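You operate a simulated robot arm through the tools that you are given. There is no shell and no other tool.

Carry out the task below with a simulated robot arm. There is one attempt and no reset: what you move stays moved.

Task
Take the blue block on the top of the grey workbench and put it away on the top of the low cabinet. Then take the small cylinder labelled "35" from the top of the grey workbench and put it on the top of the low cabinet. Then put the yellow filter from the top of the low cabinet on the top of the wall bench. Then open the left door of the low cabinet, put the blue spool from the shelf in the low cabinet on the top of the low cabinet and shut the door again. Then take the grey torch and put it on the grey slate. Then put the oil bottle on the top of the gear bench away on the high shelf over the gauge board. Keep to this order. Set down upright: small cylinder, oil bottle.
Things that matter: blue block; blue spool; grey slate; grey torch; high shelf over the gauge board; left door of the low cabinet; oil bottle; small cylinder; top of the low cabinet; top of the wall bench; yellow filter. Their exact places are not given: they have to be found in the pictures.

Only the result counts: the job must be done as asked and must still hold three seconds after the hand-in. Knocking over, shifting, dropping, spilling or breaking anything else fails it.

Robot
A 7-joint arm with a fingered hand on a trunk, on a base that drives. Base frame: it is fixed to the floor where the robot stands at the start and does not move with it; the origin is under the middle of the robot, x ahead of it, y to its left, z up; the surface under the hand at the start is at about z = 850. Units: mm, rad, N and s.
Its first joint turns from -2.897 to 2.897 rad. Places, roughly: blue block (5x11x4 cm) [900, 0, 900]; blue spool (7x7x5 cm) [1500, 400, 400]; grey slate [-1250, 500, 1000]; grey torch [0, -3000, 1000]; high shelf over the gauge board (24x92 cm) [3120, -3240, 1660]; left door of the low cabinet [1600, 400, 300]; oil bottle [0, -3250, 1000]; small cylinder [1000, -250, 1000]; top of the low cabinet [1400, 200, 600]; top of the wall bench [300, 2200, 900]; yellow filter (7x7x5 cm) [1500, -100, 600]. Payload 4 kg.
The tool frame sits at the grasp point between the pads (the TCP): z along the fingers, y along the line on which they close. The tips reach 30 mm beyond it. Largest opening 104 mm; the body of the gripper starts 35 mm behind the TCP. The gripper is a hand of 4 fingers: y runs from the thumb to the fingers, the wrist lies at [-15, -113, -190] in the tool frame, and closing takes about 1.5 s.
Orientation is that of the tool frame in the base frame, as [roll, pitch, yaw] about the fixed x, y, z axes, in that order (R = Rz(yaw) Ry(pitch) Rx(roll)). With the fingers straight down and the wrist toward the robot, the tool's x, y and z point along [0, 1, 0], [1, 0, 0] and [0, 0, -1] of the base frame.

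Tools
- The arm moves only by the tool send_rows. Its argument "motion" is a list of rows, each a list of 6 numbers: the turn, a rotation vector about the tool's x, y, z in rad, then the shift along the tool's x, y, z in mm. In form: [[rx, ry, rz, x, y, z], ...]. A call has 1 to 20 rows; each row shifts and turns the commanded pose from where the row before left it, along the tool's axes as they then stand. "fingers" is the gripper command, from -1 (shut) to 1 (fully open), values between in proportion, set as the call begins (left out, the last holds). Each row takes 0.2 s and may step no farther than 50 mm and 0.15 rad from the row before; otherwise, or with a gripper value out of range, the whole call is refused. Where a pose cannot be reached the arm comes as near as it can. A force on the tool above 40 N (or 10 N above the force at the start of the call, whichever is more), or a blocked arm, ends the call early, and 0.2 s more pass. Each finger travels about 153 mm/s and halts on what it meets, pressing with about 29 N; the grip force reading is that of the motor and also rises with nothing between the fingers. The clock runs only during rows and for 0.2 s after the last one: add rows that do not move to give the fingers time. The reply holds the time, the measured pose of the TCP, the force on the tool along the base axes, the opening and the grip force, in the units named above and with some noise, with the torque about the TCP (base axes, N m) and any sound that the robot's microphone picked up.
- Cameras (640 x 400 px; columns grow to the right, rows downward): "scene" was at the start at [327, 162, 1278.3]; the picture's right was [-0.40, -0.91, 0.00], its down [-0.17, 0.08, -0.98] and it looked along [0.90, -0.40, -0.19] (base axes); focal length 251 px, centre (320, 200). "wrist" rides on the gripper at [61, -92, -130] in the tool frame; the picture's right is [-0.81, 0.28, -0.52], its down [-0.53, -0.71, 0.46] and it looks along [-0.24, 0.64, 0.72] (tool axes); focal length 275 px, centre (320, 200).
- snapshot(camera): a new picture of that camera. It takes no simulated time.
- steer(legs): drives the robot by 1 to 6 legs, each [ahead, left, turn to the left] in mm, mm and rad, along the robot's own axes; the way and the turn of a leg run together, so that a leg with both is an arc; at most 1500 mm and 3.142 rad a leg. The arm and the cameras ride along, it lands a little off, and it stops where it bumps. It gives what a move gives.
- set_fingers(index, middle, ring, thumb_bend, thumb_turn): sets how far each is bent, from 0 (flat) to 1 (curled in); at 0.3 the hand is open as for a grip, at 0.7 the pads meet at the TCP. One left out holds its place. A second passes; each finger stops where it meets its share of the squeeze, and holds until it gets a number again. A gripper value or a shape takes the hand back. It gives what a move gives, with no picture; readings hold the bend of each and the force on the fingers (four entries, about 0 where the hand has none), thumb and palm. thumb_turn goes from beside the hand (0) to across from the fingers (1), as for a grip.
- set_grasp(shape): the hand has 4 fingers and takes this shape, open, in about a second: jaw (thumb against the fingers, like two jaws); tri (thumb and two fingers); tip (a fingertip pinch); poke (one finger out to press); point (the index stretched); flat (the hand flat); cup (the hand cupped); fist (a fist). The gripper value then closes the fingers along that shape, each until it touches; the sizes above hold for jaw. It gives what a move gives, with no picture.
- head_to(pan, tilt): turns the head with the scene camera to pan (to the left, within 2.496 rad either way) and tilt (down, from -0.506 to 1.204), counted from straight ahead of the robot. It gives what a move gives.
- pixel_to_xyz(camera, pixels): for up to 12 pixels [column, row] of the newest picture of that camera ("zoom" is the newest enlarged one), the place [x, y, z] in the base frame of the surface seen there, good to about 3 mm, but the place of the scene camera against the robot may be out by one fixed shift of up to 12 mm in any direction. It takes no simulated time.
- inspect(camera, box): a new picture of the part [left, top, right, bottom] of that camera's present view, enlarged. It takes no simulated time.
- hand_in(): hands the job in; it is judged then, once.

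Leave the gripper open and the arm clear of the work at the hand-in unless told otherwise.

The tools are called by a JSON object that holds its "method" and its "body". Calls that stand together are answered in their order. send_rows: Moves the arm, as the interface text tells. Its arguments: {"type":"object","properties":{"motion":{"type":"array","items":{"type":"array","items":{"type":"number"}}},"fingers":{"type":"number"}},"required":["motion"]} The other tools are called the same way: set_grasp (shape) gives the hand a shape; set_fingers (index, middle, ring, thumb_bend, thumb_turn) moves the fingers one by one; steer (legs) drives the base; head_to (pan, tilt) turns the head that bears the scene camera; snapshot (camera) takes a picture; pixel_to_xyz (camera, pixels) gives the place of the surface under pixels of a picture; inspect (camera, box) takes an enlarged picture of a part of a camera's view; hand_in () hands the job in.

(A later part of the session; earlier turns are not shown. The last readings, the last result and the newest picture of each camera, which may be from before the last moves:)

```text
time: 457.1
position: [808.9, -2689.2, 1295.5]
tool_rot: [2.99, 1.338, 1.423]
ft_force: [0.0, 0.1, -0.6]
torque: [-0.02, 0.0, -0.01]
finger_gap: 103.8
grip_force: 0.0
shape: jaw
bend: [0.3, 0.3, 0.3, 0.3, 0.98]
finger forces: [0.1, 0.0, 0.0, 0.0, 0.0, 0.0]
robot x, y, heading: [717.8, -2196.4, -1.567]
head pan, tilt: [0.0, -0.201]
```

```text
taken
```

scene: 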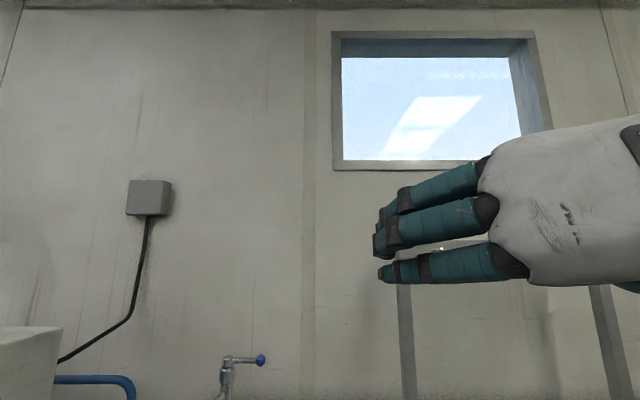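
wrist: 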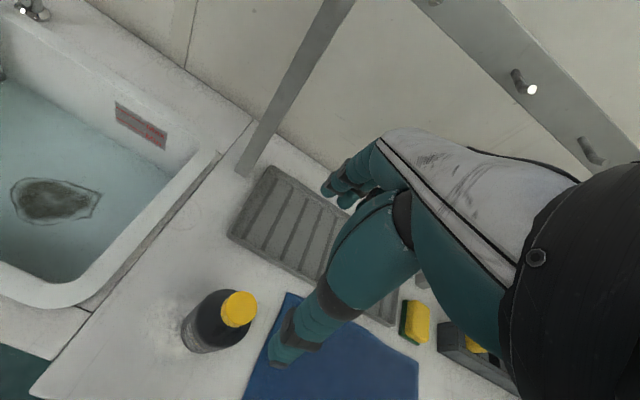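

This configuration is stuck at joint limits. I undo the commands to return to the default pose.

{"method": "send_rows", "body": {"motion": [[0, 0, 0, 48.3, 0, 8.3], [0, 0, 0, 48.3, 0, 8.3], [0, 0, 0, 48.3, 0, 8.3], [0, 0, 0, 48.3, 0, 8.3], [0, 0, 0, 48.3, 0, 8.3], [0, 0, 0, 48.3, 0, 8.3], [0, 0, 0, 48.3, 0, 8.3], [0, 0, 0, 48.3, 0, 8.3], [0, 0, 0, 48.3, 0, 8.3], [0, 0, 0, 48.3, 0, 8.3]], "fingers": 1}}

{"method": "send_rows", "body": {"motion": [[0, 0.14, 0, 0, 0, 0], [0, 0.14, 0, 0, 0, 0], [0, 0.14, 0, 0, 0, 0], [0, 0.14, 0, 0, 0, 0], [0, 0.14, 0, 0, 0, 0], [0, 0.14, 0, 0, 0, 0], [0, 0.14, 0, 0, 0, 0], [0, 0.14, 0, 0, 0, 0], [0, 0.14, 0, 0, 0, 0], [0, 0.14, 0, 0, 0, 0]], "fingers": 1}}

{"method": "send_rows", "body": {"motion": [[0, 0, 0.1428, 0, 0, 0], [0, 0, 0.1428, 0, 0, 0], [0, 0, 0.1428, 0, 0, 0], [0, 0, 0.1428, 0, 0, 0], [0, 0, 0.1428, 0, 0, 0], [0, 0, 0.1428, 0, 0, 0], [0, 0, 0.1428, 0, 0, 0], [0, 0, 0.1428, 0, 0, 0], [0, 0, 0.1428, 0, 0, 0], [0, 0, 0.1428, 0, 0, 0], [0, 0, 0.1428, 0, 0, 0]], "fingers": 1}}

```text
time: 459.5
position: [983.9, -2756.1, 1092.6]
tool_rot: [2.93, 1.311, 1.267]
ft_force: [1.3, 0.8, -0.4]
torque: [0.04, 0.01, -0.03]
finger_gap: 104.1
grip_force: 0.1
shape: jaw
bend: [0.3, 0.3, 0.3, 0.3, 0.97]
finger forces: [0.0, 0.0, 0.1, 0.0, 0.1, 0.0]
out of reach, approached as far as the arm can: row 1, 2, 3, 4, 5, 6, 7, 8, 9, 10
robot x, y, heading: [716.6, -2197.8, -1.567]
head pan, tilt: [0.0, -0.201]
stopped in row 10: the arm was blocked; the commanded pose is now the measured one
```

```text
time: 461.7
position: [989.2, -2755.2, 1105.5]
tool_rot: [3.06, 0.0, 1.474]
ft_force: [-0.1, -0.7, -0.8]
torque: [-0.01, 0.02, 0.03]
finger_gap: 103.9
grip_force: 0.1
shape: jaw
bend: [0.3, 0.3, 0.3, 0.3, 0.98]
finger forces: [0.1, 0.0, 0.1, 0.0, 0.0, 0.0]
out of reach, approached as far as the arm can: row 7
robot x, y, heading: [719.3, -2197.8, -1.574]
head pan, tilt: [0.0, -0.201]
```

```text
time: 464.1
position: [988.6, -2756.8, 1106.9]
tool_rot: [3.141, -0.082, -0.099]
ft_force: [0.2, -0.8, 0.6]
torque: [0.0, -0.02, 0.02]
finger_gap: 104.0
grip_force: 0.0
shape: jaw
bend: [0.3, 0.3, 0.3, 0.3, 0.98]
finger forces: [0.0, 0.0, 0.0, 0.0, 0.0, 0.0]
robot x, y, heading: [717.4, -2197.6, -1.569]
head pan, tilt: [0.0, -0.201]
```

I check the surroundings.

{"method": "head_to", "body": {"pan": 0.0, "tilt": 0.5}}

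{"method": "snapshot", "body": {"camera": "scene"}}

{"method": "snapshot", "body": {"camera": "wrist"}}

```text
time: 465.1
position: [989.1, -2756.1, 1108.0]
tool_rot: [3.139, -0.082, -0.095]
ft_force: [-0.3, -0.3, 0.2]
torque: [0.01, 0.0, -0.01]
finger_gap: 104.1
grip_force: 0.0
shape: jaw
bend: [0.3, 0.3, 0.3, 0.3, 0.98]
finger forces: [0.0, 0.0, 0.0, 0.1, 0.1, 0.1]
robot x, y, heading: [715.5, -2197.4, -1.571]
head pan, tilt: [0.0, 0.499]
```

```text
taken
```

scene: 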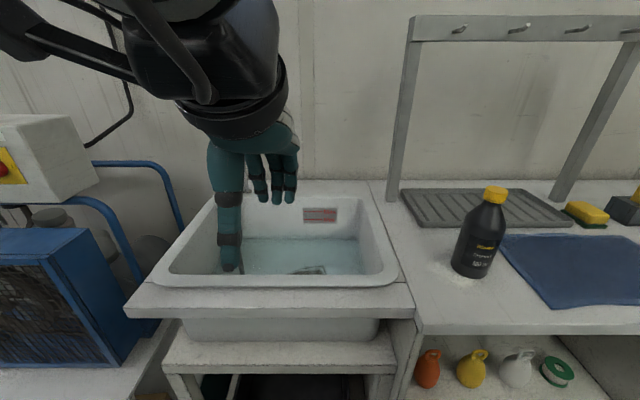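

```text
taken
```

wrist: 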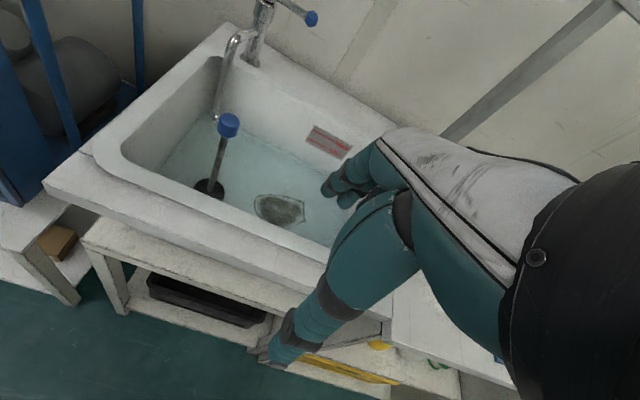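

Nothing was disturbed. From the joint limits seen, the other heading (tool y to the right) should suit a high horizontal pose. I move to a clear place above the bench to test it.

{"method": "send_rows", "body": {"motion": [[0, 0.04, -0.05, -35, 20, -12], [0, 0.04, -0.05, -35, 20, -12], [0, 0, 0, -35, 25, -12], [0, 0, 0, -38, 25, -12], [0, 0, 0, -38, 25, -12], [0, 0, 0, -38, 25, -12], [0, 0, 0, -38, 25, -12], [0, 0, 0, -38, 25, -12], [0, 0, 0, -38, 25, -12], [0, 0, 0, -38, 25, -12]], "fingers": 1}}

{"method": "send_rows", "body": {"motion": [[0, 0, 0.1428, 0, 0, 0], [0, 0, 0.1428, 0, 0, 0], [0, 0, 0.1428, 0, 0, 0], [0, 0, 0.1428, 0, 0, 0], [0, 0, 0.1428, 0, 0, 0], [0, 0, 0.1428, 0, 0, 0], [0, 0, 0.1428, 0, 0, 0], [0, 0, 0.1428, 0, 0, 0], [0, 0, 0.1428, 0, 0, 0], [0, 0, 0.1428, 0, 0, 0], [0, 0, 0.1428, 0, 0, 0]], "fingers": 1}}

```text
time: 467.3
position: [603.0, -2990.7, 1173.7]
tool_rot: [3.128, -0.16, 0.005]
ft_force: [0.5, 0.1, 0.8]
torque: [0.05, 0.04, -0.01]
finger_gap: 104.0
grip_force: 0.0
shape: jaw
bend: [0.3, 0.3, 0.3, 0.3, 0.98]
finger forces: [0.0, 0.0, 0.1, 0.0, 0.0, 0.0]
robot x, y, heading: [717.0, -2200.0, -1.571]
head pan, tilt: [0.0, 0.499]
```

```text
time: 469.7
position: [600.1, -2990.0, 1173.7]
tool_rot: [-2.981, -0.014, -1.572]
ft_force: [0.9, -0.2, 0.2]
torque: [-0.01, 0.01, -0.03]
finger_gap: 104.0
grip_force: 0.0
shape: jaw
bend: [0.3, 0.3, 0.3, 0.3, 0.98]
finger forces: [0.1, 0.1, 0.0, 0.1, 0.1, 0.1]
robot x, y, heading: [712.4, -2200.2, -1.57]
head pan, tilt: [0.0, 0.499]
```

I straighten the roll and raise to ≈1730 while tilting the hand forward to 1.1 rad.

{"method": "send_rows", "body": {"motion": [[-0.08, 0, 0, 0, 0, 0], [-0.08, 0, 0, 0, 0, 0], [0, 0.1, 0, 0, 0, -40], [0, 0.1, 0, 4, 0, -39.8], [0, 0.1, 0, 7.9, 0, -39.2], [0, 0.1, 0, 11.8, 0, -38.2], [0, 0.1, 0, 15.6, 0, -36.8], [0, 0.1, 0, 19.2, 0, -35.1], [0, 0.1, 0, 22.6, 0, -33], [0, 0.1, 0, 25.8, 0, -30.6], [0, 0.1, 0, 28.7, 0, -27.9], [0, 0.1, 0, 31.3, 0, -24.9], [0, 0.1, 0, 33.7, 0, -21.6], [0, 0, 0, 35.6, 0, -18.1], [0, 0, 0, 35.6, 0, -18.1], [0, 0, 0, 35.6, 0, -18.1]], "fingers": 1}}

{"method": "head_to", "body": {"pan": 0.0, "tilt": -0.1}}

{"method": "snapshot", "body": {"camera": "scene"}}

```text
time: 473.1
position: [603.4, -2981.8, 1691.7]
tool_rot: [-3.137, -1.113, -1.568]
ft_force: [1.1, 1.3, 0.0]
torque: [0.01, 0.04, -0.11]
finger_gap: 103.9
grip_force: 0.1
shape: jaw
bend: [0.3, 0.3, 0.3, 0.3, 0.97]
finger forces: [0.0, 0.0, 0.0, 0.1, 0.0, 0.1]
out of reach, approached as far as the arm can: row 16
robot x, y, heading: [715.4, -2200.7, -1.569]
head pan, tilt: [0.0, 0.499]
```

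```text
time: 474.1
position: [603.0, -2982.9, 1691.8]
tool_rot: [-3.14, -1.114, -1.566]
ft_force: [-0.2, 0.3, 0.9]
torque: [0.02, 0.01, 0.02]
finger_gap: 104.0
grip_force: 0.0
shape: jaw
bend: [0.3, 0.3, 0.3, 0.3, 0.97]
finger forces: [0.1, 0.0, 0.0, 0.0, 0.0, 0.1]
robot x, y, heading: [715.1, -2199.7, -1.57]
head pan, tilt: [0.0, -0.099]
```

```text
taken
```

scene: 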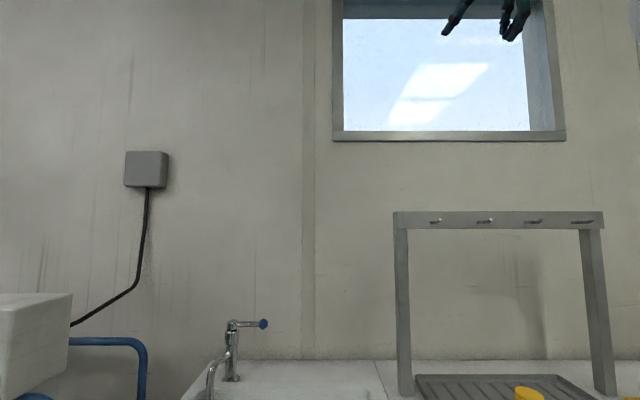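

It works: tilt 1.1 at z≈1692. I test more tilt (1.4) and the needed height with a shorter reach.

{"method": "send_rows", "body": {"motion": [[0, 0.1, 0, 0, 0, 0], [0, 0.1, 0, 0, 0, 0], [0, 0.1, 0, 0, 0, 0], [0, 0, 0, -5, 0, -30], [0, 0, 0, -5, 0, -30], [0, 0, 0, 0, 0, 0]], "fingers": 1}}

```text
time: 475.5
position: [600.8, -2923.5, 1691.9]
tool_rot: [-3.128, -1.416, -1.582]
ft_force: [-0.8, 0.0, 0.0]
torque: [0.0, -0.02, 0.02]
finger_gap: 103.7
grip_force: 0.0
shape: jaw
bend: [0.3, 0.3, 0.3, 0.3, 0.97]
finger forces: [0.1, 0.0, 0.0, 0.0, 0.1, 0.1]
robot x, y, heading: [717.3, -2199.7, -1.567]
head pan, tilt: [0.0, -0.099]
```

{"method": "send_rows", "body": {"motion": [[0, 0, 0, 29.6, 0, -4.6], [0, 0, 0, 29.6, 0, -4.6], [0, 0, 0, 29.6, 0, -4.6], [0, 0, 0, 0, 0, 0]], "fingers": 1}}

```text
time: 476.5
position: [597.9, -2923.6, 1777.8]
tool_rot: [-3.127, -1.412, -1.583]
ft_force: [0.7, -0.3, 0.7]
torque: [-0.01, 0.02, -0.01]
finger_gap: 103.8
grip_force: 0.0
shape: jaw
bend: [0.3, 0.3, 0.3, 0.3, 0.97]
finger forces: [0.0, 0.0, 0.0, 0.0, 0.0, 0.0]
out of reach, approached as far as the arm can: row 3
robot x, y, heading: [716.6, -2198.3, -1.567]
head pan, tilt: [0.0, -0.099]
```

The high pose is fine (z up to 1778). For the side grasp at bench height I need a longer reach, so I'll use the robot's right side: move ahead 60, turn left to heading 0, then back up and shift left.

{"method": "steer", "body": {"legs": [[60, 0, 0], [0, 0, 1.571]]}}

{"method": "steer", "body": {"legs": [[-366, 0, 0], [0, 215, 0]]}}

{"method": "head_to", "body": {"pan": -1.5, "tilt": 0.5}}

{"method": "snapshot", "body": {"camera": "scene"}}

```text
time: 481.4
position: [1444.5, -2362.6, 1776.8]
tool_rot: [-3.128, -1.415, 0.008]
ft_force: [-0.1, 0.9, 0.1]
torque: [0.0, 0.0, -0.07]
finger_gap: 103.6
grip_force: 0.0
shape: jaw
bend: [0.3, 0.3, 0.3, 0.3, 0.97]
finger forces: [0.1, 0.1, 0.0, 0.0, 0.0, 0.0]
robot x, y, heading: [718.8, -2258.2, 0.024]
head pan, tilt: [0.0, -0.099]
```

```text
time: 485.0
position: [1072.9, -2155.4, 1776.4]
tool_rot: [-3.129, -1.416, 0.007]
ft_force: [-0.1, -0.5, 0.1]
torque: [0.02, -0.03, -0.03]
finger_gap: 103.7
grip_force: 0.3
shape: jaw
bend: [0.3, 0.3, 0.3, 0.3, 0.97]
finger forces: [0.0, 0.1, 0.0, 0.0, 0.0, 0.0]
robot x, y, heading: [347.7, -2048.6, 0.018]
head pan, tilt: [0.0, -0.099]
```

```text
time: 486.6
position: [1073.0, -2155.0, 1776.6]
tool_rot: [-3.11, -1.416, -0.013]
ft_force: [0.2, -0.4, -0.7]
torque: [0.01, 0.0, 0.01]
finger_gap: 103.9
grip_force: 0.0
shape: jaw
bend: [0.3, 0.3, 0.3, 0.3, 0.97]
finger forces: [0.0, 0.1, 0.0, 0.0, 0.0, 0.0]
robot x, y, heading: [345.9, -2048.9, 0.015]
head pan, tilt: [-1.499, 0.499]
```

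```text
taken
```

scene: 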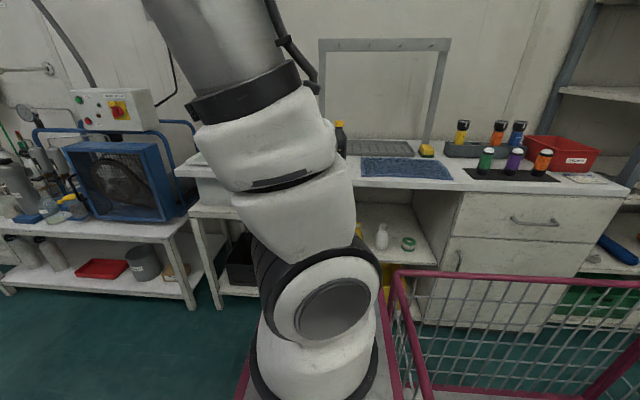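

Now I swing the arm to the robot's right, toward the bench.

{"method": "send_rows", "body": {"motion": [[-0.0987, 0, 0.016, -0.37, 46.1, -2.3], [-0.0987, 0, 0.016, -0.37, 46.1, -2.3], [-0.0987, 0, 0.016, -0.37, 46.1, -2.3], [-0.0987, 0, 0.016, -0.37, 46.1, -2.3], [-0.0987, 0, 0.016, -0.37, 46.1, -2.3], [-0.0987, 0, 0.016, -0.37, 46.1, -2.3], [-0.0987, 0, 0.016, -0.37, 46.1, -2.3], [-0.0987, 0, 0.016, -0.37, 46.1, -2.3], [-0.0987, 0, 0.016, -0.37, 46.1, -2.3], [-0.0987, 0, 0.016, -0.37, 46.1, -2.3], [-0.0987, 0, 0.016, -0.37, 46.1, -2.3], [-0.0987, 0, 0.016, -0.37, 46.1, -2.3], [-0.0987, 0, 0.016, -0.37, 46.1, -2.3], [-0.0987, 0, 0.016, -0.37, 46.1, -2.3], [-0.0987, 0, 0.016, -0.37, 46.1, -2.3], [-0.07, 0, 0.011, -0.2, 32, -1.2]], "fingers": 1}}

{"method": "snapshot", "body": {"camera": "scene"}}

{"method": "snapshot", "body": {"camera": "wrist"}}

```text
time: 490.0
position: [620.5, -2623.5, 1763.8]
tool_rot: [-3.116, -1.408, -1.578]
ft_force: [0.4, -0.2, 0.3]
torque: [0.01, 0.01, 0.0]
finger_gap: 103.9
grip_force: 0.0
shape: jaw
bend: [0.3, 0.3, 0.3, 0.3, 0.97]
finger forces: [0.0, 0.0, 0.0, 0.0, 0.0, 0.0]
out of reach, approached as far as the arm can: row 6, 14
robot x, y, heading: [349.0, -2049.4, 0.018]
head pan, tilt: [-1.499, 0.499]
```

```text
taken
```

scene: 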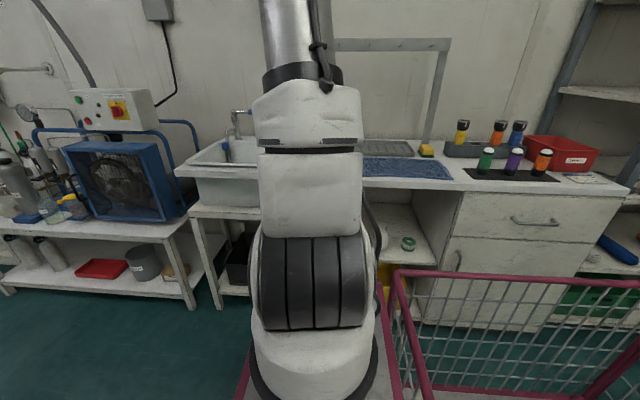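

```text
taken
```

wrist: 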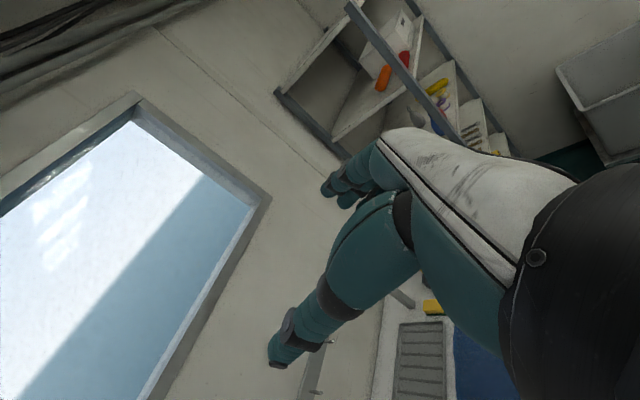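

I extend forward and down to [612,−2880,1500] and reduce the tilt to 1.1.

{"method": "send_rows", "body": {"motion": [[0, 0, 0, -27.5, 1, 36.9], [0, 0, 0, -27.5, 1, 36.9], [0, 0, 0, -27.5, 1, 36.9], [0, 0, 0, -27.5, 1, 36.9], [0, 0, 0, -27.5, 1, 36.9], [0, 0, 0, -27.5, 1, 36.9], [0, 0, 0, -27.5, 1, 36.9], [0, 0, 0, -27.5, 1, 36.9], [0, -0.1, 0, 0, 0, 0], [0, -0.1, 0, 0, 0, 0], [0, -0.1, 0, 0, 0, 0]], "fingers": 1}}

{"method": "snapshot", "body": {"camera": "wrist"}}

```text
time: 492.4
position: [618.4, -2879.5, 1499.6]
tool_rot: [-3.129, -1.106, -1.564]
ft_force: [-0.2, 0.2, 0.9]
torque: [0.01, -0.03, 0.01]
finger_gap: 104.0
grip_force: 0.0
shape: jaw
bend: [0.3, 0.3, 0.3, 0.3, 0.97]
finger forces: [0.0, 0.0, 0.2, 0.0, 0.0, 0.0]
robot x, y, heading: [348.5, -2045.6, 0.017]
head pan, tilt: [-1.499, 0.499]
```

```text
taken
```

wrist: 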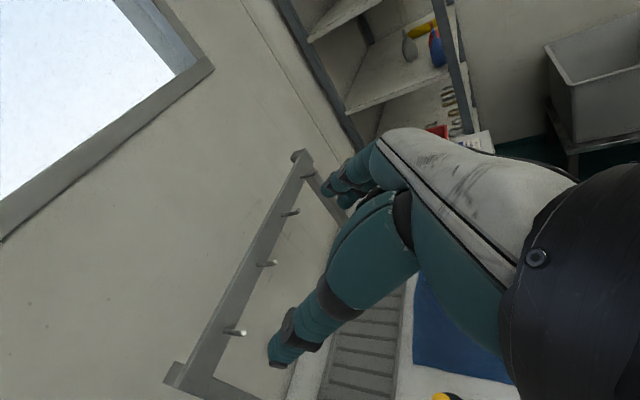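

The bottle cap shows at the lower edge. I descend to z≈1150 above it and remeasure.

{"method": "send_rows", "body": {"motion": [[0, 0, 0, -37, 0.8, 23.9], [0, 0, 0, -37, 0.8, 23.9], [0, 0, 0, -37, 0.8, 23.9], [0, 0, 0, -37, 0.8, 23.9], [0, 0, 0, -37, 0.8, 23.9], [0, 0, 0, -37, 0.8, 23.9], [0, 0, 0, -37, 0.8, 23.9], [0, 0, 0, -37, 0.8, 23.9]], "fingers": 1}}

{"method": "snapshot", "body": {"camera": "wrist"}}

{"method": "snapshot", "body": {"camera": "scene"}}

```text
time: 494.2
position: [616.1, -2916.9, 1148.3]
tool_rot: [-3.131, -1.11, -1.563]
ft_force: [0.1, 0.1, 1.0]
torque: [0.03, -0.02, 0.0]
finger_gap: 103.7
grip_force: 0.0
shape: jaw
bend: [0.3, 0.3, 0.3, 0.3, 0.97]
finger forces: [0.1, 0.0, 0.0, 0.0, 0.1, 0.0]
robot x, y, heading: [349.0, -2048.8, 0.019]
head pan, tilt: [-1.499, 0.499]
```

```text
taken
```

wrist: 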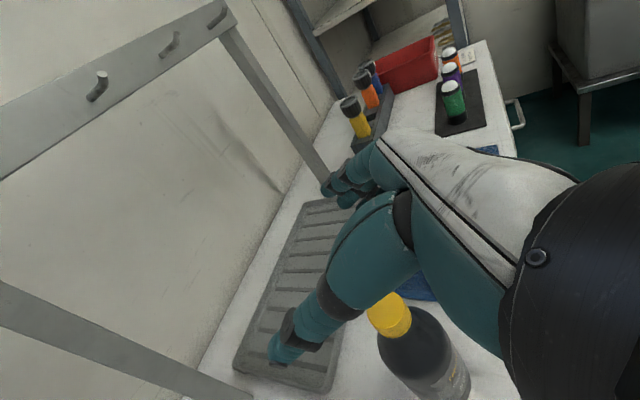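

```text
taken
```

scene: 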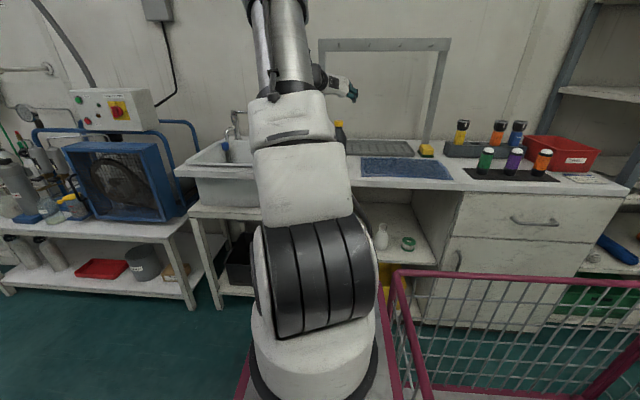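

I measure the bottle.

{"method": "pixel_to_xyz", "body": {"camera": "wrist", "pixels": [[388, 305], [372, 318], [405, 305], [395, 325], [380, 345], [435, 325], [410, 350], [400, 370], [455, 360], [430, 345]]}}

```text
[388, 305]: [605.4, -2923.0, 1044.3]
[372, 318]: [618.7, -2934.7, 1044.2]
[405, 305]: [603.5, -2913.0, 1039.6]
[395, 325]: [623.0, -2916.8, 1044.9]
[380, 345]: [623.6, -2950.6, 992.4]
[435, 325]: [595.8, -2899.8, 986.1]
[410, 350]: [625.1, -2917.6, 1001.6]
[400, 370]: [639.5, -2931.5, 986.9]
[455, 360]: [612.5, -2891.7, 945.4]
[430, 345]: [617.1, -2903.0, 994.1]
```

Bottle axis ≈[612,−2926]. I lower the open hand straight down around it to z≈920.

{"method": "send_rows", "body": {"motion": [[0, 0, 0, -34.3, 0.7, 16.3], [0, 0, 0, -34.3, 0.7, 16.3], [0, 0, 0, -34.3, 0.7, 16.3]], "fingers": 1}}

{"method": "snapshot", "body": {"camera": "wrist"}}

```text
time: 495.0
position: [613.9, -2915.2, 1035.7]
tool_rot: [-3.132, -1.109, -1.561]
ft_force: [-0.4, -0.5, 0.0]
torque: [0.03, -0.02, 0.0]
finger_gap: 103.9
grip_force: 0.0
shape: jaw
bend: [0.3, 0.3, 0.3, 0.3, 0.97]
finger forces: [0.1, 0.0, 0.0, 0.0, 0.0, 0.1]
robot x, y, heading: [346.3, -2049.7, 0.017]
head pan, tilt: [-1.499, 0.499]
```

```text
taken
```

wrist: 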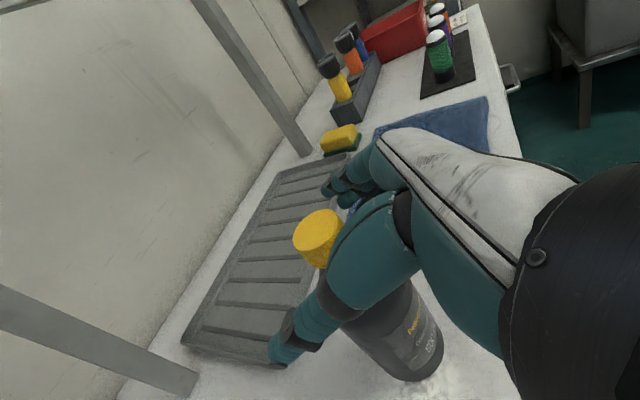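

The cap passes nicely between thumb and fingers. I continue down.

{"method": "send_rows", "body": {"motion": [[0, 0, 0, -34.3, 0.5, 16.6], [0, 0, 0, -34.3, 0.5, 16.6], [0, 0, 0, -34.3, 0.2, 16.6]], "fingers": 1}}

{"method": "snapshot", "body": {"camera": "wrist"}}

```text
time: 495.8
position: [612.8, -2914.7, 920.9]
tool_rot: [-3.127, -1.109, -1.566]
ft_force: [-0.4, -0.4, 0.1]
torque: [0.02, 0.01, -0.02]
finger_gap: 103.9
grip_force: 0.0
shape: jaw
bend: [0.3, 0.3, 0.3, 0.3, 0.97]
finger forces: [0.0, 0.1, 0.0, 0.0, 0.0, 0.1]
robot x, y, heading: [345.6, -2051.5, 0.018]
head pan, tilt: [-1.499, 0.499]
```

```text
taken
```

wrist: 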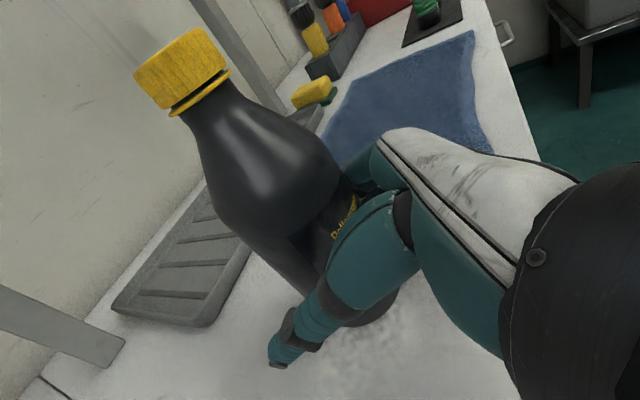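

The hand surrounds the body without contact. I close.

{"method": "send_rows", "body": {"motion": [[0, 0, 0, 0, 0, 0], [0, 0, 0, 0, 0, 0], [0, 0, 0, 0, 0, 0], [0, 0, 0, 0, 0, 0], [0, 0, 0, 0, 0, 0], [0, 0, 0, 0, 0, 0], [0, 0, 0, 0, 0, 0], [0, 0, 0, 0, 0, 0]], "fingers": -1}}

{"method": "snapshot", "body": {"camera": "wrist"}}

```text
time: 497.6
position: [613.7, -2914.5, 919.6]
tool_rot: [-3.13, -1.11, -1.562]
ft_force: [0.0, -1.9, 0.1]
torque: [0.04, 0.02, 0.05]
finger_gap: 58.7
grip_force: 28.9
shape: jaw
bend: [0.28, 0.37, 0.34, 0.72, 1.0]
finger forces: [14.8, 7.9, 3.7, 0.1, 26.0, 0.1]
robot x, y, heading: [346.4, -2045.8, 0.013]
head pan, tilt: [-1.499, 0.499]
```

```text
taken
```

wrist: 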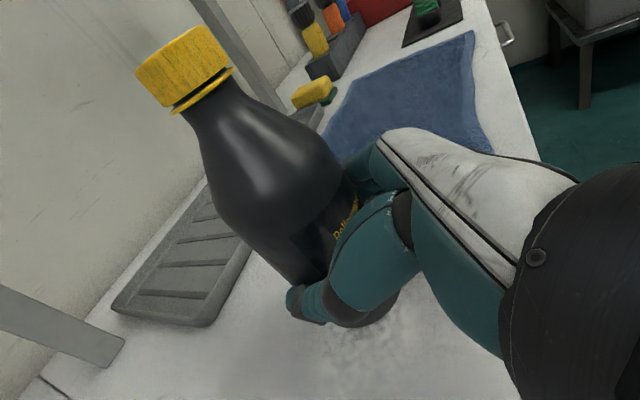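

Firm grip with all fingers. I lift slowly and check.

{"method": "send_rows", "body": {"motion": [[0, 0, 0, 4.5, 0, -2.2], [0, 0, 0, 6.3, 0, -3.1], [0, 0, 0, 8.9, 0, -4.5]], "fingers": -1}}

{"method": "snapshot", "body": {"camera": "wrist"}}

```text
time: 498.4
position: [612.5, -2915.5, 943.1]
tool_rot: [-3.13, -1.106, -1.564]
ft_force: [0.1, 0.8, -5.7]
torque: [0.01, 0.01, 0.02]
finger_gap: 58.6
grip_force: 29.0
shape: jaw
bend: [0.28, 0.37, 0.34, 0.71, 1.0]
finger forces: [14.7, 8.0, 3.8, 0.0, 26.2, 0.0]
robot x, y, heading: [341.3, -2049.2, 0.018]
head pan, tilt: [-1.499, 0.499]
```

```text
taken
```

wrist: 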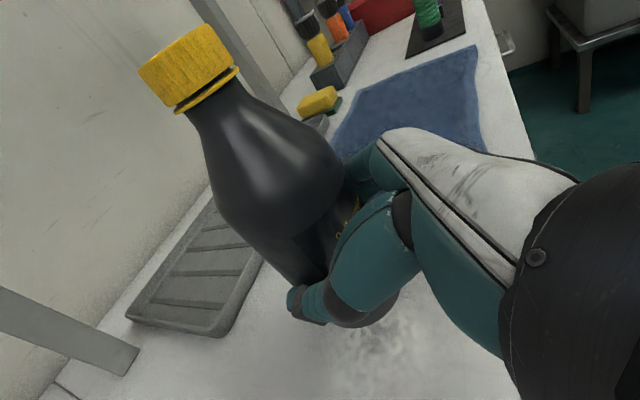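

Held securely and upright. I raise it and draw it in to z≈1500 for driving.

{"method": "send_rows", "body": {"motion": [[0, 0, 0, 22, 0, -11], [0, 0, 0, 30, 0, -15], [0, 0, 0, 30, 0, -15], [0, 0, 0, 30, 0, -15], [0, 0, 0, 30, 0, -15], [0, 0, 0, 30, 0, -15]], "fingers": -1}}

{"method": "send_rows", "body": {"motion": [[0, 0, 0, 16, 0, -31], [0, 0, 0, 16, 0, -31], [0, 0, 0, 16, 0, -31], [0, 0, 0, 16, 0, -31], [0, 0, 0, 16, 0, -31], [0, 0, 0, 16, 0, -31], [0, 0, 0, 16, 0, -31], [0, 0, 0, 16, 0, -31], [0, 0, 0, 16, 0, -31], [0, 0, 0, 16, 0, -31], [0, 0, 0, 16, 0, -31], [0, 0, 0, 16, 0, -31]], "fingers": -1}}

{"method": "snapshot", "body": {"camera": "wrist"}}

```text
time: 499.8
position: [611.9, -2913.9, 1133.6]
tool_rot: [-3.127, -1.107, -1.568]
ft_force: [0.4, 0.4, -6.3]
torque: [0.03, -0.02, -0.03]
finger_gap: 58.6
grip_force: 29.2
shape: jaw
bend: [0.28, 0.37, 0.34, 0.71, 1.0]
finger forces: [14.7, 8.1, 4.1, 0.0, 26.4, 0.0]
robot x, y, heading: [344.4, -2054.8, 0.016]
head pan, tilt: [-1.499, 0.499]
```

```text
time: 502.4
position: [604.3, -2668.6, 1473.4]
tool_rot: [-3.134, -1.104, -1.561]
ft_force: [0.3, -1.6, -5.0]
torque: [0.03, -0.03, -0.04]
finger_gap: 58.7
grip_force: 29.1
shape: jaw
bend: [0.28, 0.37, 0.34, 0.71, 1.0]
finger forces: [14.9, 7.8, 3.9, 0.0, 26.2, 0.0]
robot x, y, heading: [346.7, -2050.3, 0.015]
head pan, tilt: [-1.499, 0.499]
```

```text
taken
```

wrist: 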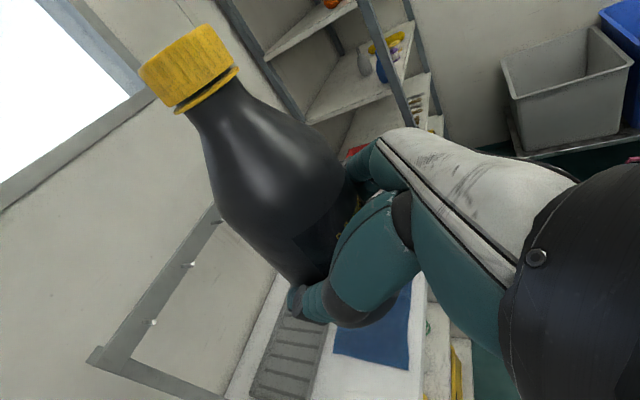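

Now drive: shift right 150, then ahead ~2200 along the corridor.

{"method": "steer", "body": {"legs": [[0, -150, -0.015], [1100, 0, 0], [1000, 0, 0]]}}

{"method": "head_to", "body": {"pan": -1.2, "tilt": -0.1}}

{"method": "snapshot", "body": {"camera": "scene"}}

{"method": "snapshot", "body": {"camera": "wrist"}}

```text
time: 513.8
position: [2707.4, -2817.3, 1473.3]
tool_rot: [-3.129, -1.109, -1.571]
ft_force: [-0.7, -0.6, -4.5]
torque: [0.03, -0.01, 0.0]
finger_gap: 58.5
grip_force: 28.8
shape: jaw
bend: [0.28, 0.37, 0.34, 0.72, 1.0]
finger forces: [14.5, 8.0, 3.8, 0.0, 26.1, 0.0]
robot x, y, heading: [2456.4, -2195.8, 0.008]
head pan, tilt: [-1.499, 0.499]
```

```text
time: 514.8
position: [2706.4, -2817.2, 1473.2]
tool_rot: [-3.13, -1.108, -1.572]
ft_force: [-0.3, -1.7, -3.8]
torque: [0.06, -0.01, 0.04]
finger_gap: 58.6
grip_force: 28.8
shape: jaw
bend: [0.28, 0.37, 0.34, 0.72, 1.0]
finger forces: [14.6, 7.9, 3.8, 0.0, 26.0, 0.0]
robot x, y, heading: [2454.2, -2197.7, 0.007]
head pan, tilt: [-1.201, -0.099]
```

```text
taken
```

scene: 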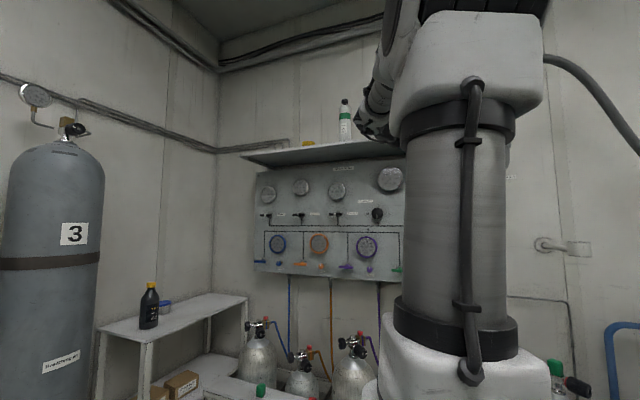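

```text
taken
```

wrist: 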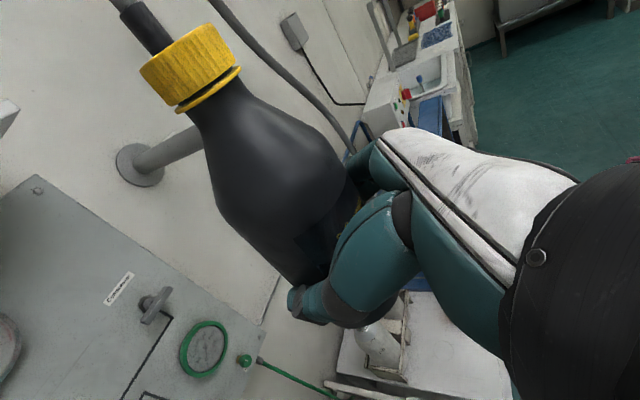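

I see the gauge board and the hose near. I measure hose, board and shelf positions.

{"method": "pixel_to_xyz", "body": {"camera": "wrist", "pixels": [[150, 30], [235, 30], [150, 170], [60, 250], [5, 112], [200, 345], [380, 340], [270, 60]]}}

{"method": "pixel_to_xyz", "body": {"camera": "scene", "pixels": [[260, 155], [320, 160], [390, 150], [345, 125], [308, 143], [250, 152], [400, 155], [290, 145], [240, 380], [345, 100], [180, 320]]}}

{"method": "inspect", "body": {"camera": "scene", "box": [230, 80, 420, 220]}}

```text
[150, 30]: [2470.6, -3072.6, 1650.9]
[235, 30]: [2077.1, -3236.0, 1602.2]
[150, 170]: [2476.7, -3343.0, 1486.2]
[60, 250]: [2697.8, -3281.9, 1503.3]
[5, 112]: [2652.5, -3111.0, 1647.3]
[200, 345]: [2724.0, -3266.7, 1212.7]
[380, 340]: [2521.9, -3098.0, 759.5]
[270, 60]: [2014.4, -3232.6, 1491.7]
```

```text
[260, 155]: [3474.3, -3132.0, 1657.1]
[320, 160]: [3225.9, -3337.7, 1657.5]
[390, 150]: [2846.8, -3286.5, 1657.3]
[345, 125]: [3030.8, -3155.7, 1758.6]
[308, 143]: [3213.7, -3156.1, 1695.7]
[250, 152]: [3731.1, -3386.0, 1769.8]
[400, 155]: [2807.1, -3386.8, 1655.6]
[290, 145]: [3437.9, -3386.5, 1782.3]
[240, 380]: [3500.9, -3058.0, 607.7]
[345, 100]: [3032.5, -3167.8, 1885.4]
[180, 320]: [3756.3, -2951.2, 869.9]
```

```text
2.86 times, centred on (325, 150) of scene
```

zoom: 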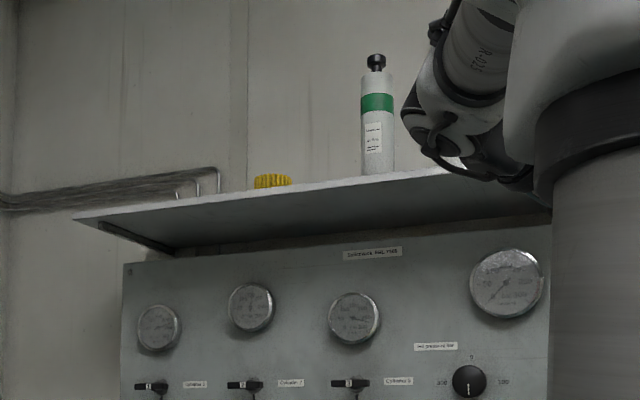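

The shelf's right corner is at ≈[2652,−3111], z≈1647. I raise the hand to z≈1688 so the wrist camera can see the shelf top.

{"method": "send_rows", "body": {"motion": [[0, 0, 0, 25, 0, -12.5], [0, 0, 0, 32, 0, -16], [0, 0, 0, 32, 0, -16], [0, 0, 0, 32, 0, -16], [0, 0, 0, 32, 0, -16], [0, 0, 0, 32, 0, -16], [0, 0, 0, 5, 0, -2.5]], "fingers": -1}}

{"method": "snapshot", "body": {"camera": "wrist"}}

{"method": "pixel_to_xyz", "body": {"camera": "wrist", "pixels": [[20, 250], [60, 300], [100, 250], [40, 200], [100, 320], [150, 250], [30, 150], [60, 220]]}}

```text
time: 516.4
position: [2706.5, -2818.7, 1684.2]
tool_rot: [-3.133, -1.105, -1.569]
ft_force: [0.3, 0.8, -5.3]
torque: [0.06, -0.03, 0.0]
finger_gap: 58.2
grip_force: 28.8
shape: jaw
bend: [0.28, 0.37, 0.34, 0.71, 1.0]
finger forces: [14.5, 7.9, 3.9, 0.0, 26.1, 0.0]
robot x, y, heading: [2453.1, -2194.1, 0.009]
head pan, tilt: [-1.201, -0.099]
```

```text
taken
```

wrist: 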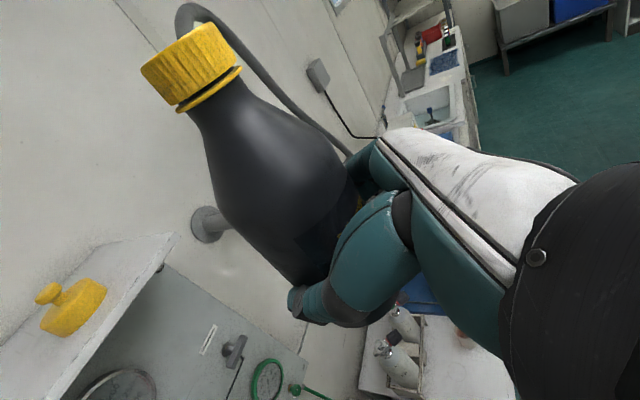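

```text
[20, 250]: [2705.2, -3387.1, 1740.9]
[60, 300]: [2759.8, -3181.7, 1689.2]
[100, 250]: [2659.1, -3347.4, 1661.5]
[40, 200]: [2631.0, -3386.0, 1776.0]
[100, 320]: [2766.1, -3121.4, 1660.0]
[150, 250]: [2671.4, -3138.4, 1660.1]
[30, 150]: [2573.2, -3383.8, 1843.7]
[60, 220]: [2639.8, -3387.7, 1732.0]
```

Shelf top z = 1660; a yellow item stands near the right end, so I'll use the left part. I need TCP z≈1722+; I test the height limit with a shorter reach.

{"method": "send_rows", "body": {"motion": [[0, 0, 0, -3.7, 0, -31.7], [0, 0, 0, -3.7, 0, -31.7], [0, 0, 0, -3.7, 0, -31.7], [0, 0, 0, -3.7, 0, -31.7], [0, 0, 0, 17.9, 0, -9], [0, 0, 0, 0, 0, 0]], "fingers": -1}}

{"method": "head_to", "body": {"pan": -0.5, "tilt": 0.2}}

{"method": "snapshot", "body": {"camera": "scene"}}

{"method": "pixel_to_xyz", "body": {"camera": "scene", "pixels": [[320, 250], [250, 250], [400, 250], [320, 300], [400, 300], [450, 250], [200, 250], [350, 200], [450, 320], [500, 300]]}}

```text
time: 517.8
position: [2698.0, -2698.1, 1732.0]
tool_rot: [-3.133, -1.107, -1.569]
ft_force: [0.7, -0.5, -4.7]
torque: [0.08, -0.03, -0.01]
finger_gap: 58.4
grip_force: 28.5
shape: jaw
bend: [0.28, 0.37, 0.34, 0.72, 1.0]
finger forces: [14.7, 7.8, 3.9, 0.0, 26.1, 0.0]
out of reach, approached as far as the arm can: row 5
robot x, y, heading: [2454.5, -2198.1, 0.01]
head pan, tilt: [-1.201, -0.099]
```

```text
time: 518.9
position: [2697.5, -2698.8, 1731.7]
tool_rot: [-3.13, -1.108, -1.572]
ft_force: [0.7, 0.3, -5.2]
torque: [0.05, -0.06, 0.0]
finger_gap: 58.2
grip_force: 28.7
shape: jaw
bend: [0.28, 0.37, 0.34, 0.71, 1.0]
finger forces: [14.7, 7.9, 3.9, 0.1, 26.0, 0.0]
robot x, y, heading: [2452.4, -2198.0, 0.012]
head pan, tilt: [-0.499, 0.201]
```

```text
taken
```

scene: 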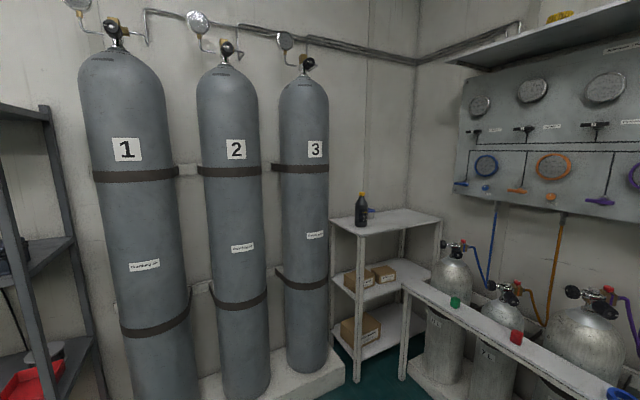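

```text
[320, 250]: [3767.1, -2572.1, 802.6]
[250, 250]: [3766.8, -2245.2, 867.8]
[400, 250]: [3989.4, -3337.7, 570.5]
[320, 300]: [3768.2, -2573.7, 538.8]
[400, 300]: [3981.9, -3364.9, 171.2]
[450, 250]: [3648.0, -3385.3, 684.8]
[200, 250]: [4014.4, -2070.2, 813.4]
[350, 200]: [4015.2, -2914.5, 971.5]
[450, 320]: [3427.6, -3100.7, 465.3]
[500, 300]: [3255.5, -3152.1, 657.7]
```

At reach ≈0.385 the limit is z≈1732 — enough (needed ≈1720). I check the tank platform's edge before driving ahead.

{"method": "pixel_to_xyz", "body": {"camera": "scene", "pixels": [[210, 380], [300, 380], [335, 360], [345, 385], [380, 370], [405, 375], [405, 290], [440, 305], [560, 15], [357, 375], [100, 360]]}}

```text
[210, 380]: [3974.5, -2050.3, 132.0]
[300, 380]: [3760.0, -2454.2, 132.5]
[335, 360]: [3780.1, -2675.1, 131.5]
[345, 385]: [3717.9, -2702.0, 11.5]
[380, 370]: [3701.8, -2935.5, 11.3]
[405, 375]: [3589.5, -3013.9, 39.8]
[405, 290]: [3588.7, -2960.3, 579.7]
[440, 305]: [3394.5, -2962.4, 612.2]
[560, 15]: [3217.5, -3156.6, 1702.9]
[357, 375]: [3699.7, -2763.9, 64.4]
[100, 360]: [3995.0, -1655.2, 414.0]
```

Rack rail front is at y≈−2960. I drive ahead 640, then right 330, stopping before the shelf edge.

{"method": "steer", "body": {"legs": [[640, 0, -0.01]]}}

{"method": "steer", "body": {"legs": [[0, -320, 0]]}}

{"method": "snapshot", "body": {"camera": "wrist"}}

{"method": "head_to", "body": {"pan": -1.0, "tilt": -0.2}}

{"method": "snapshot", "body": {"camera": "scene"}}

```text
time: 522.4
position: [3328.8, -2701.4, 1732.2]
tool_rot: [-3.132, -1.109, -1.588]
ft_force: [-0.3, 0.0, -5.9]
torque: [0.03, -0.05, -0.01]
finger_gap: 58.5
grip_force: 28.3
shape: jaw
bend: [0.28, 0.37, 0.34, 0.72, 1.0]
finger forces: [14.6, 7.9, 3.9, 0.0, 26.1, 0.0]
robot x, y, heading: [3091.2, -2193.8, -0.012]
head pan, tilt: [-0.499, 0.201]
```

```text
time: 524.6
position: [3325.7, -3025.0, 1732.0]
tool_rot: [-3.129, -1.107, -1.59]
ft_force: [-1.0, -0.3, -4.9]
torque: [0.04, -0.01, 0.0]
finger_gap: 58.1
grip_force: 28.9
shape: jaw
bend: [0.28, 0.37, 0.34, 0.72, 1.0]
finger forces: [14.6, 7.9, 3.9, 0.0, 26.0, 0.1]
robot x, y, heading: [3089.8, -2518.0, -0.012]
head pan, tilt: [-0.499, 0.201]
```

```text
taken
```

wrist: 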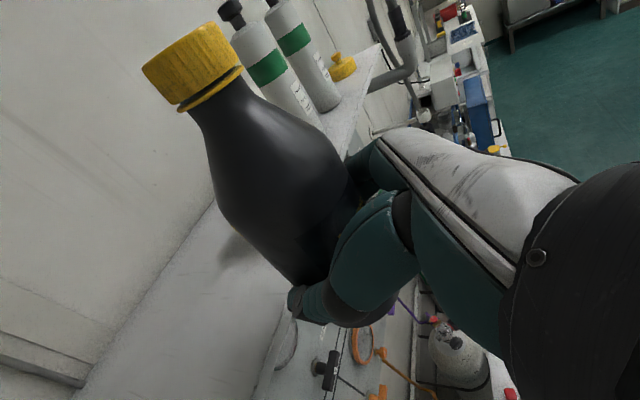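

```text
time: 525.5
position: [3325.5, -3024.1, 1731.4]
tool_rot: [-3.13, -1.106, -1.59]
ft_force: [-0.6, -0.5, -4.8]
torque: [0.04, -0.04, 0.03]
finger_gap: 58.1
grip_force: 28.8
shape: jaw
bend: [0.28, 0.37, 0.34, 0.72, 1.0]
finger forces: [14.6, 7.9, 3.9, 0.0, 26.0, 0.0]
robot x, y, heading: [3094.7, -2521.5, -0.006]
head pan, tilt: [-1.0, -0.201]
```

```text
taken
```

scene: 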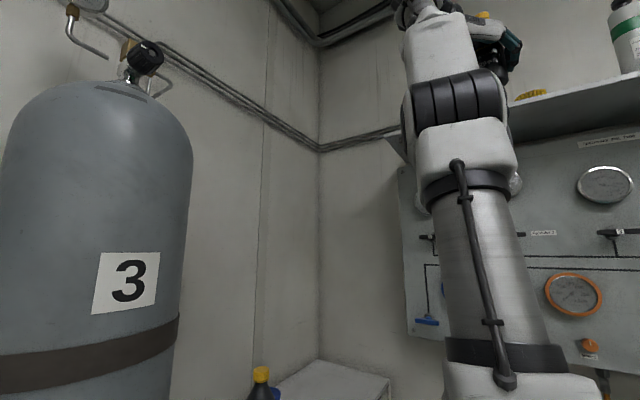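

I measure the shelf top ahead and the neighbours.

{"method": "pixel_to_xyz", "body": {"camera": "wrist", "pixels": [[150, 330], [220, 290], [120, 370], [260, 360], [290, 310], [60, 370], [285, 90], [340, 65], [280, 70], [335, 130], [200, 240], [255, 390]]}}

{"method": "pixel_to_xyz", "body": {"camera": "scene", "pixels": [[530, 95], [620, 80], [540, 110], [630, 30], [510, 45], [482, 18], [405, 150]]}}

```text
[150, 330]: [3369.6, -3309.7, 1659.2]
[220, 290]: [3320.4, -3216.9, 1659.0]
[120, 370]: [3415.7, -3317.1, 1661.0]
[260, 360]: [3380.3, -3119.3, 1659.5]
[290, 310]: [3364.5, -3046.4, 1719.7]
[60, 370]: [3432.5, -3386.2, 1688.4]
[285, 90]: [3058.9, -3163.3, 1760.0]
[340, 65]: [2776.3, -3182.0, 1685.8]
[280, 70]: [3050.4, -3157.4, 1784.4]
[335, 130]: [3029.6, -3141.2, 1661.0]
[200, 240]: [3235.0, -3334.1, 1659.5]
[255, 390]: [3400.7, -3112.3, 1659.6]
```

```text
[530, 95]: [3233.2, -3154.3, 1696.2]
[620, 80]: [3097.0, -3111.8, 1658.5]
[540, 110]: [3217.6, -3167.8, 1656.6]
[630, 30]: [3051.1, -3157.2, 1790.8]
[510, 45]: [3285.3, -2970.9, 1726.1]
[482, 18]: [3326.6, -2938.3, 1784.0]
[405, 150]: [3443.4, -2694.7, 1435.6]
```

The yellow filter spans x 3185–3260, so I shift 50 mm ahead (x≈3375) and then move right in two steps.

{"method": "steer", "body": {"legs": [[50, 0, 0]]}}

{"method": "steer", "body": {"legs": [[0, -75, 0]]}}

{"method": "snapshot", "body": {"camera": "wrist"}}

{"method": "snapshot", "body": {"camera": "scene"}}

```text
time: 526.4
position: [3377.0, -3024.9, 1731.7]
tool_rot: [-3.127, -1.105, -1.592]
ft_force: [0.0, 1.4, -5.3]
torque: [0.04, 0.0, -0.02]
finger_gap: 58.6
grip_force: 28.8
shape: jaw
bend: [0.28, 0.37, 0.34, 0.72, 1.0]
finger forces: [14.6, 7.8, 3.9, 0.1, 26.1, 0.1]
robot x, y, heading: [3141.3, -2521.0, -0.012]
head pan, tilt: [-1.0, -0.201]
```

```text
time: 527.5
position: [3375.9, -3100.6, 1732.5]
tool_rot: [-3.126, -1.108, -1.595]
ft_force: [-0.6, 0.1, -5.6]
torque: [0.07, 0.01, 0.02]
finger_gap: 58.3
grip_force: 29.0
shape: jaw
bend: [0.28, 0.37, 0.34, 0.72, 1.0]
finger forces: [14.7, 7.9, 3.9, 0.0, 26.0, 0.0]
robot x, y, heading: [3142.1, -2594.8, -0.008]
head pan, tilt: [-1.0, -0.201]
```

```text
taken
```

wrist: 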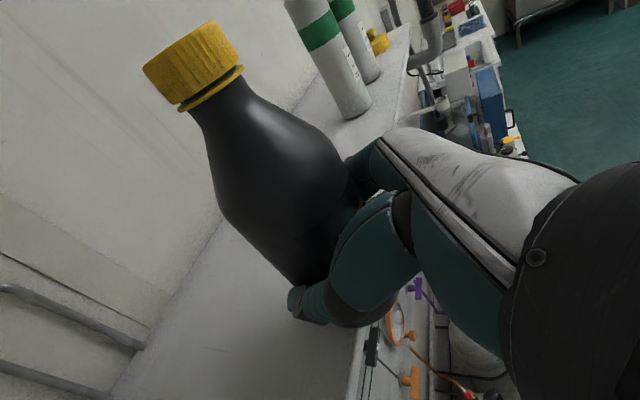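

```text
taken
```

scene: 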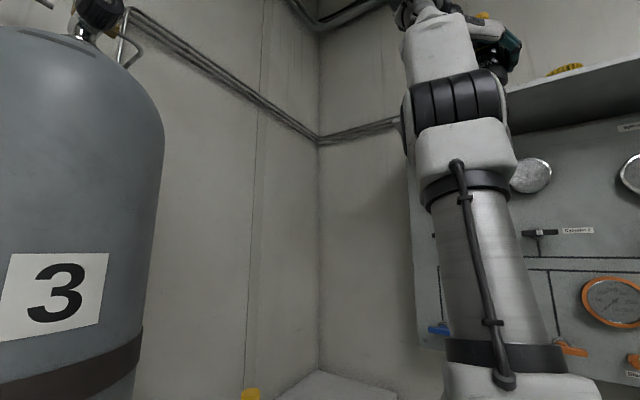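

The bottle passes above the shelf edge. I move right another 65 mm.

{"method": "steer", "body": {"legs": [[0, -65, 0]]}}

{"method": "snapshot", "body": {"camera": "wrist"}}

{"method": "inspect", "body": {"camera": "scene", "box": [440, 0, 640, 130]}}

```text
time: 528.5
position: [3374.6, -3165.4, 1730.4]
tool_rot: [-3.133, -1.107, -1.588]
ft_force: [0.1, -0.4, -5.1]
torque: [0.03, -0.04, 0.03]
finger_gap: 58.1
grip_force: 28.9
shape: jaw
bend: [0.28, 0.37, 0.34, 0.72, 1.0]
finger forces: [14.6, 7.9, 4.0, 0.1, 26.0, 0.1]
robot x, y, heading: [3139.8, -2659.7, -0.008]
head pan, tilt: [-1.0, -0.201]
```

```text
taken
```

wrist: 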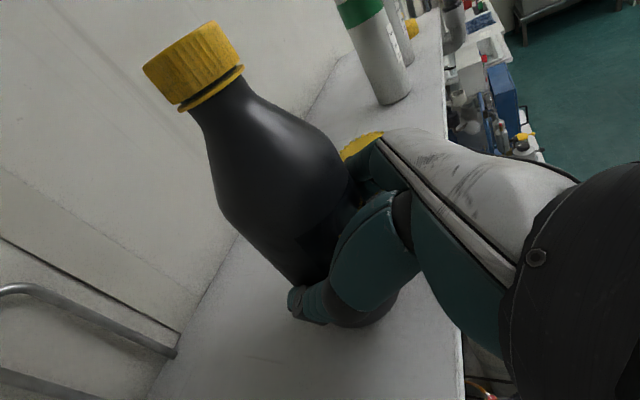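

```text
3.08 times, centred on (540, 65) of scene
```

zoom: 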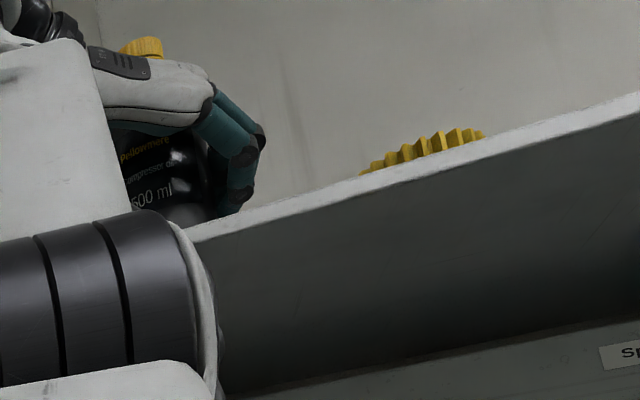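

The bottle hovers ≈11 mm above the shelf, clear of the filter. I lower in small steps.

{"method": "send_rows", "body": {"motion": [[0, 0, 0, -4.5, 0, 2.2], [0, 0, 0, -4.5, 0, 2.2], [0, 0, 0, -4.5, 0, 2.2], [0, 0, 0, 0, 0, 0]], "fingers": -1}}

```text
time: 529.5
position: [3374.6, -3165.7, 1718.8]
tool_rot: [-3.131, -1.111, -1.587]
ft_force: [0.9, -1.4, 17.2]
torque: [-0.22, 0.54, 0.05]
finger_gap: 57.9
grip_force: 29.3
shape: jaw
bend: [0.73, 0.37, 0.34, 0.72, 0.99]
finger forces: [14.5, 8.2, 4.1, 0.0, 26.7, 0.1]
robot x, y, heading: [3137.8, -2660.4, -0.011]
head pan, tilt: [-1.0, -0.201]
```

Contact, but on the −x edge first (torque 0.54). I raise 3 mm, rotate 0.03 rad about base y, and touch again.

{"method": "send_rows", "body": {"motion": [[0, 0, 0, 2.7, 0, -1.35], [-0.0135, 0, -0.0268, 0, 0, 0], [0, 0, 0, 0, 0, 0]], "fingers": -1}}

{"method": "send_rows", "body": {"motion": [[0, 0, 0, -0.9, 0, 0.45], [0, 0, 0, -0.9, 0, 0.45], [0, 0, 0, 0, 0, 0]], "fingers": -1}}

```text
time: 530.3
position: [3375.4, -3165.4, 1719.0]
tool_rot: [3.087, -1.106, -1.529]
ft_force: [0.8, 1.8, -0.4]
torque: [0.05, -0.08, 0.03]
finger_gap: 58.1
grip_force: 29.2
shape: jaw
bend: [0.28, 0.37, 0.35, 0.72, 1.0]
finger forces: [16.4, 7.5, 3.7, 0.1, 26.1, 0.1]
robot x, y, heading: [3138.4, -2659.9, -0.009]
head pan, tilt: [-1.0, -0.201]
```

```text
time: 531.1
position: [3374.4, -3165.8, 1717.9]
tool_rot: [3.085, -1.107, -1.528]
ft_force: [0.3, 0.5, 8.7]
torque: [-0.09, 0.17, 0.04]
finger_gap: 58.0
grip_force: 28.6
shape: jaw
bend: [0.28, 0.38, 0.35, 0.72, 0.99]
finger forces: [15.5, 7.5, 3.9, 0.0, 26.4, 0.0]
robot x, y, heading: [3140.0, -2656.2, -0.007]
head pan, tilt: [-1.0, -0.201]
```

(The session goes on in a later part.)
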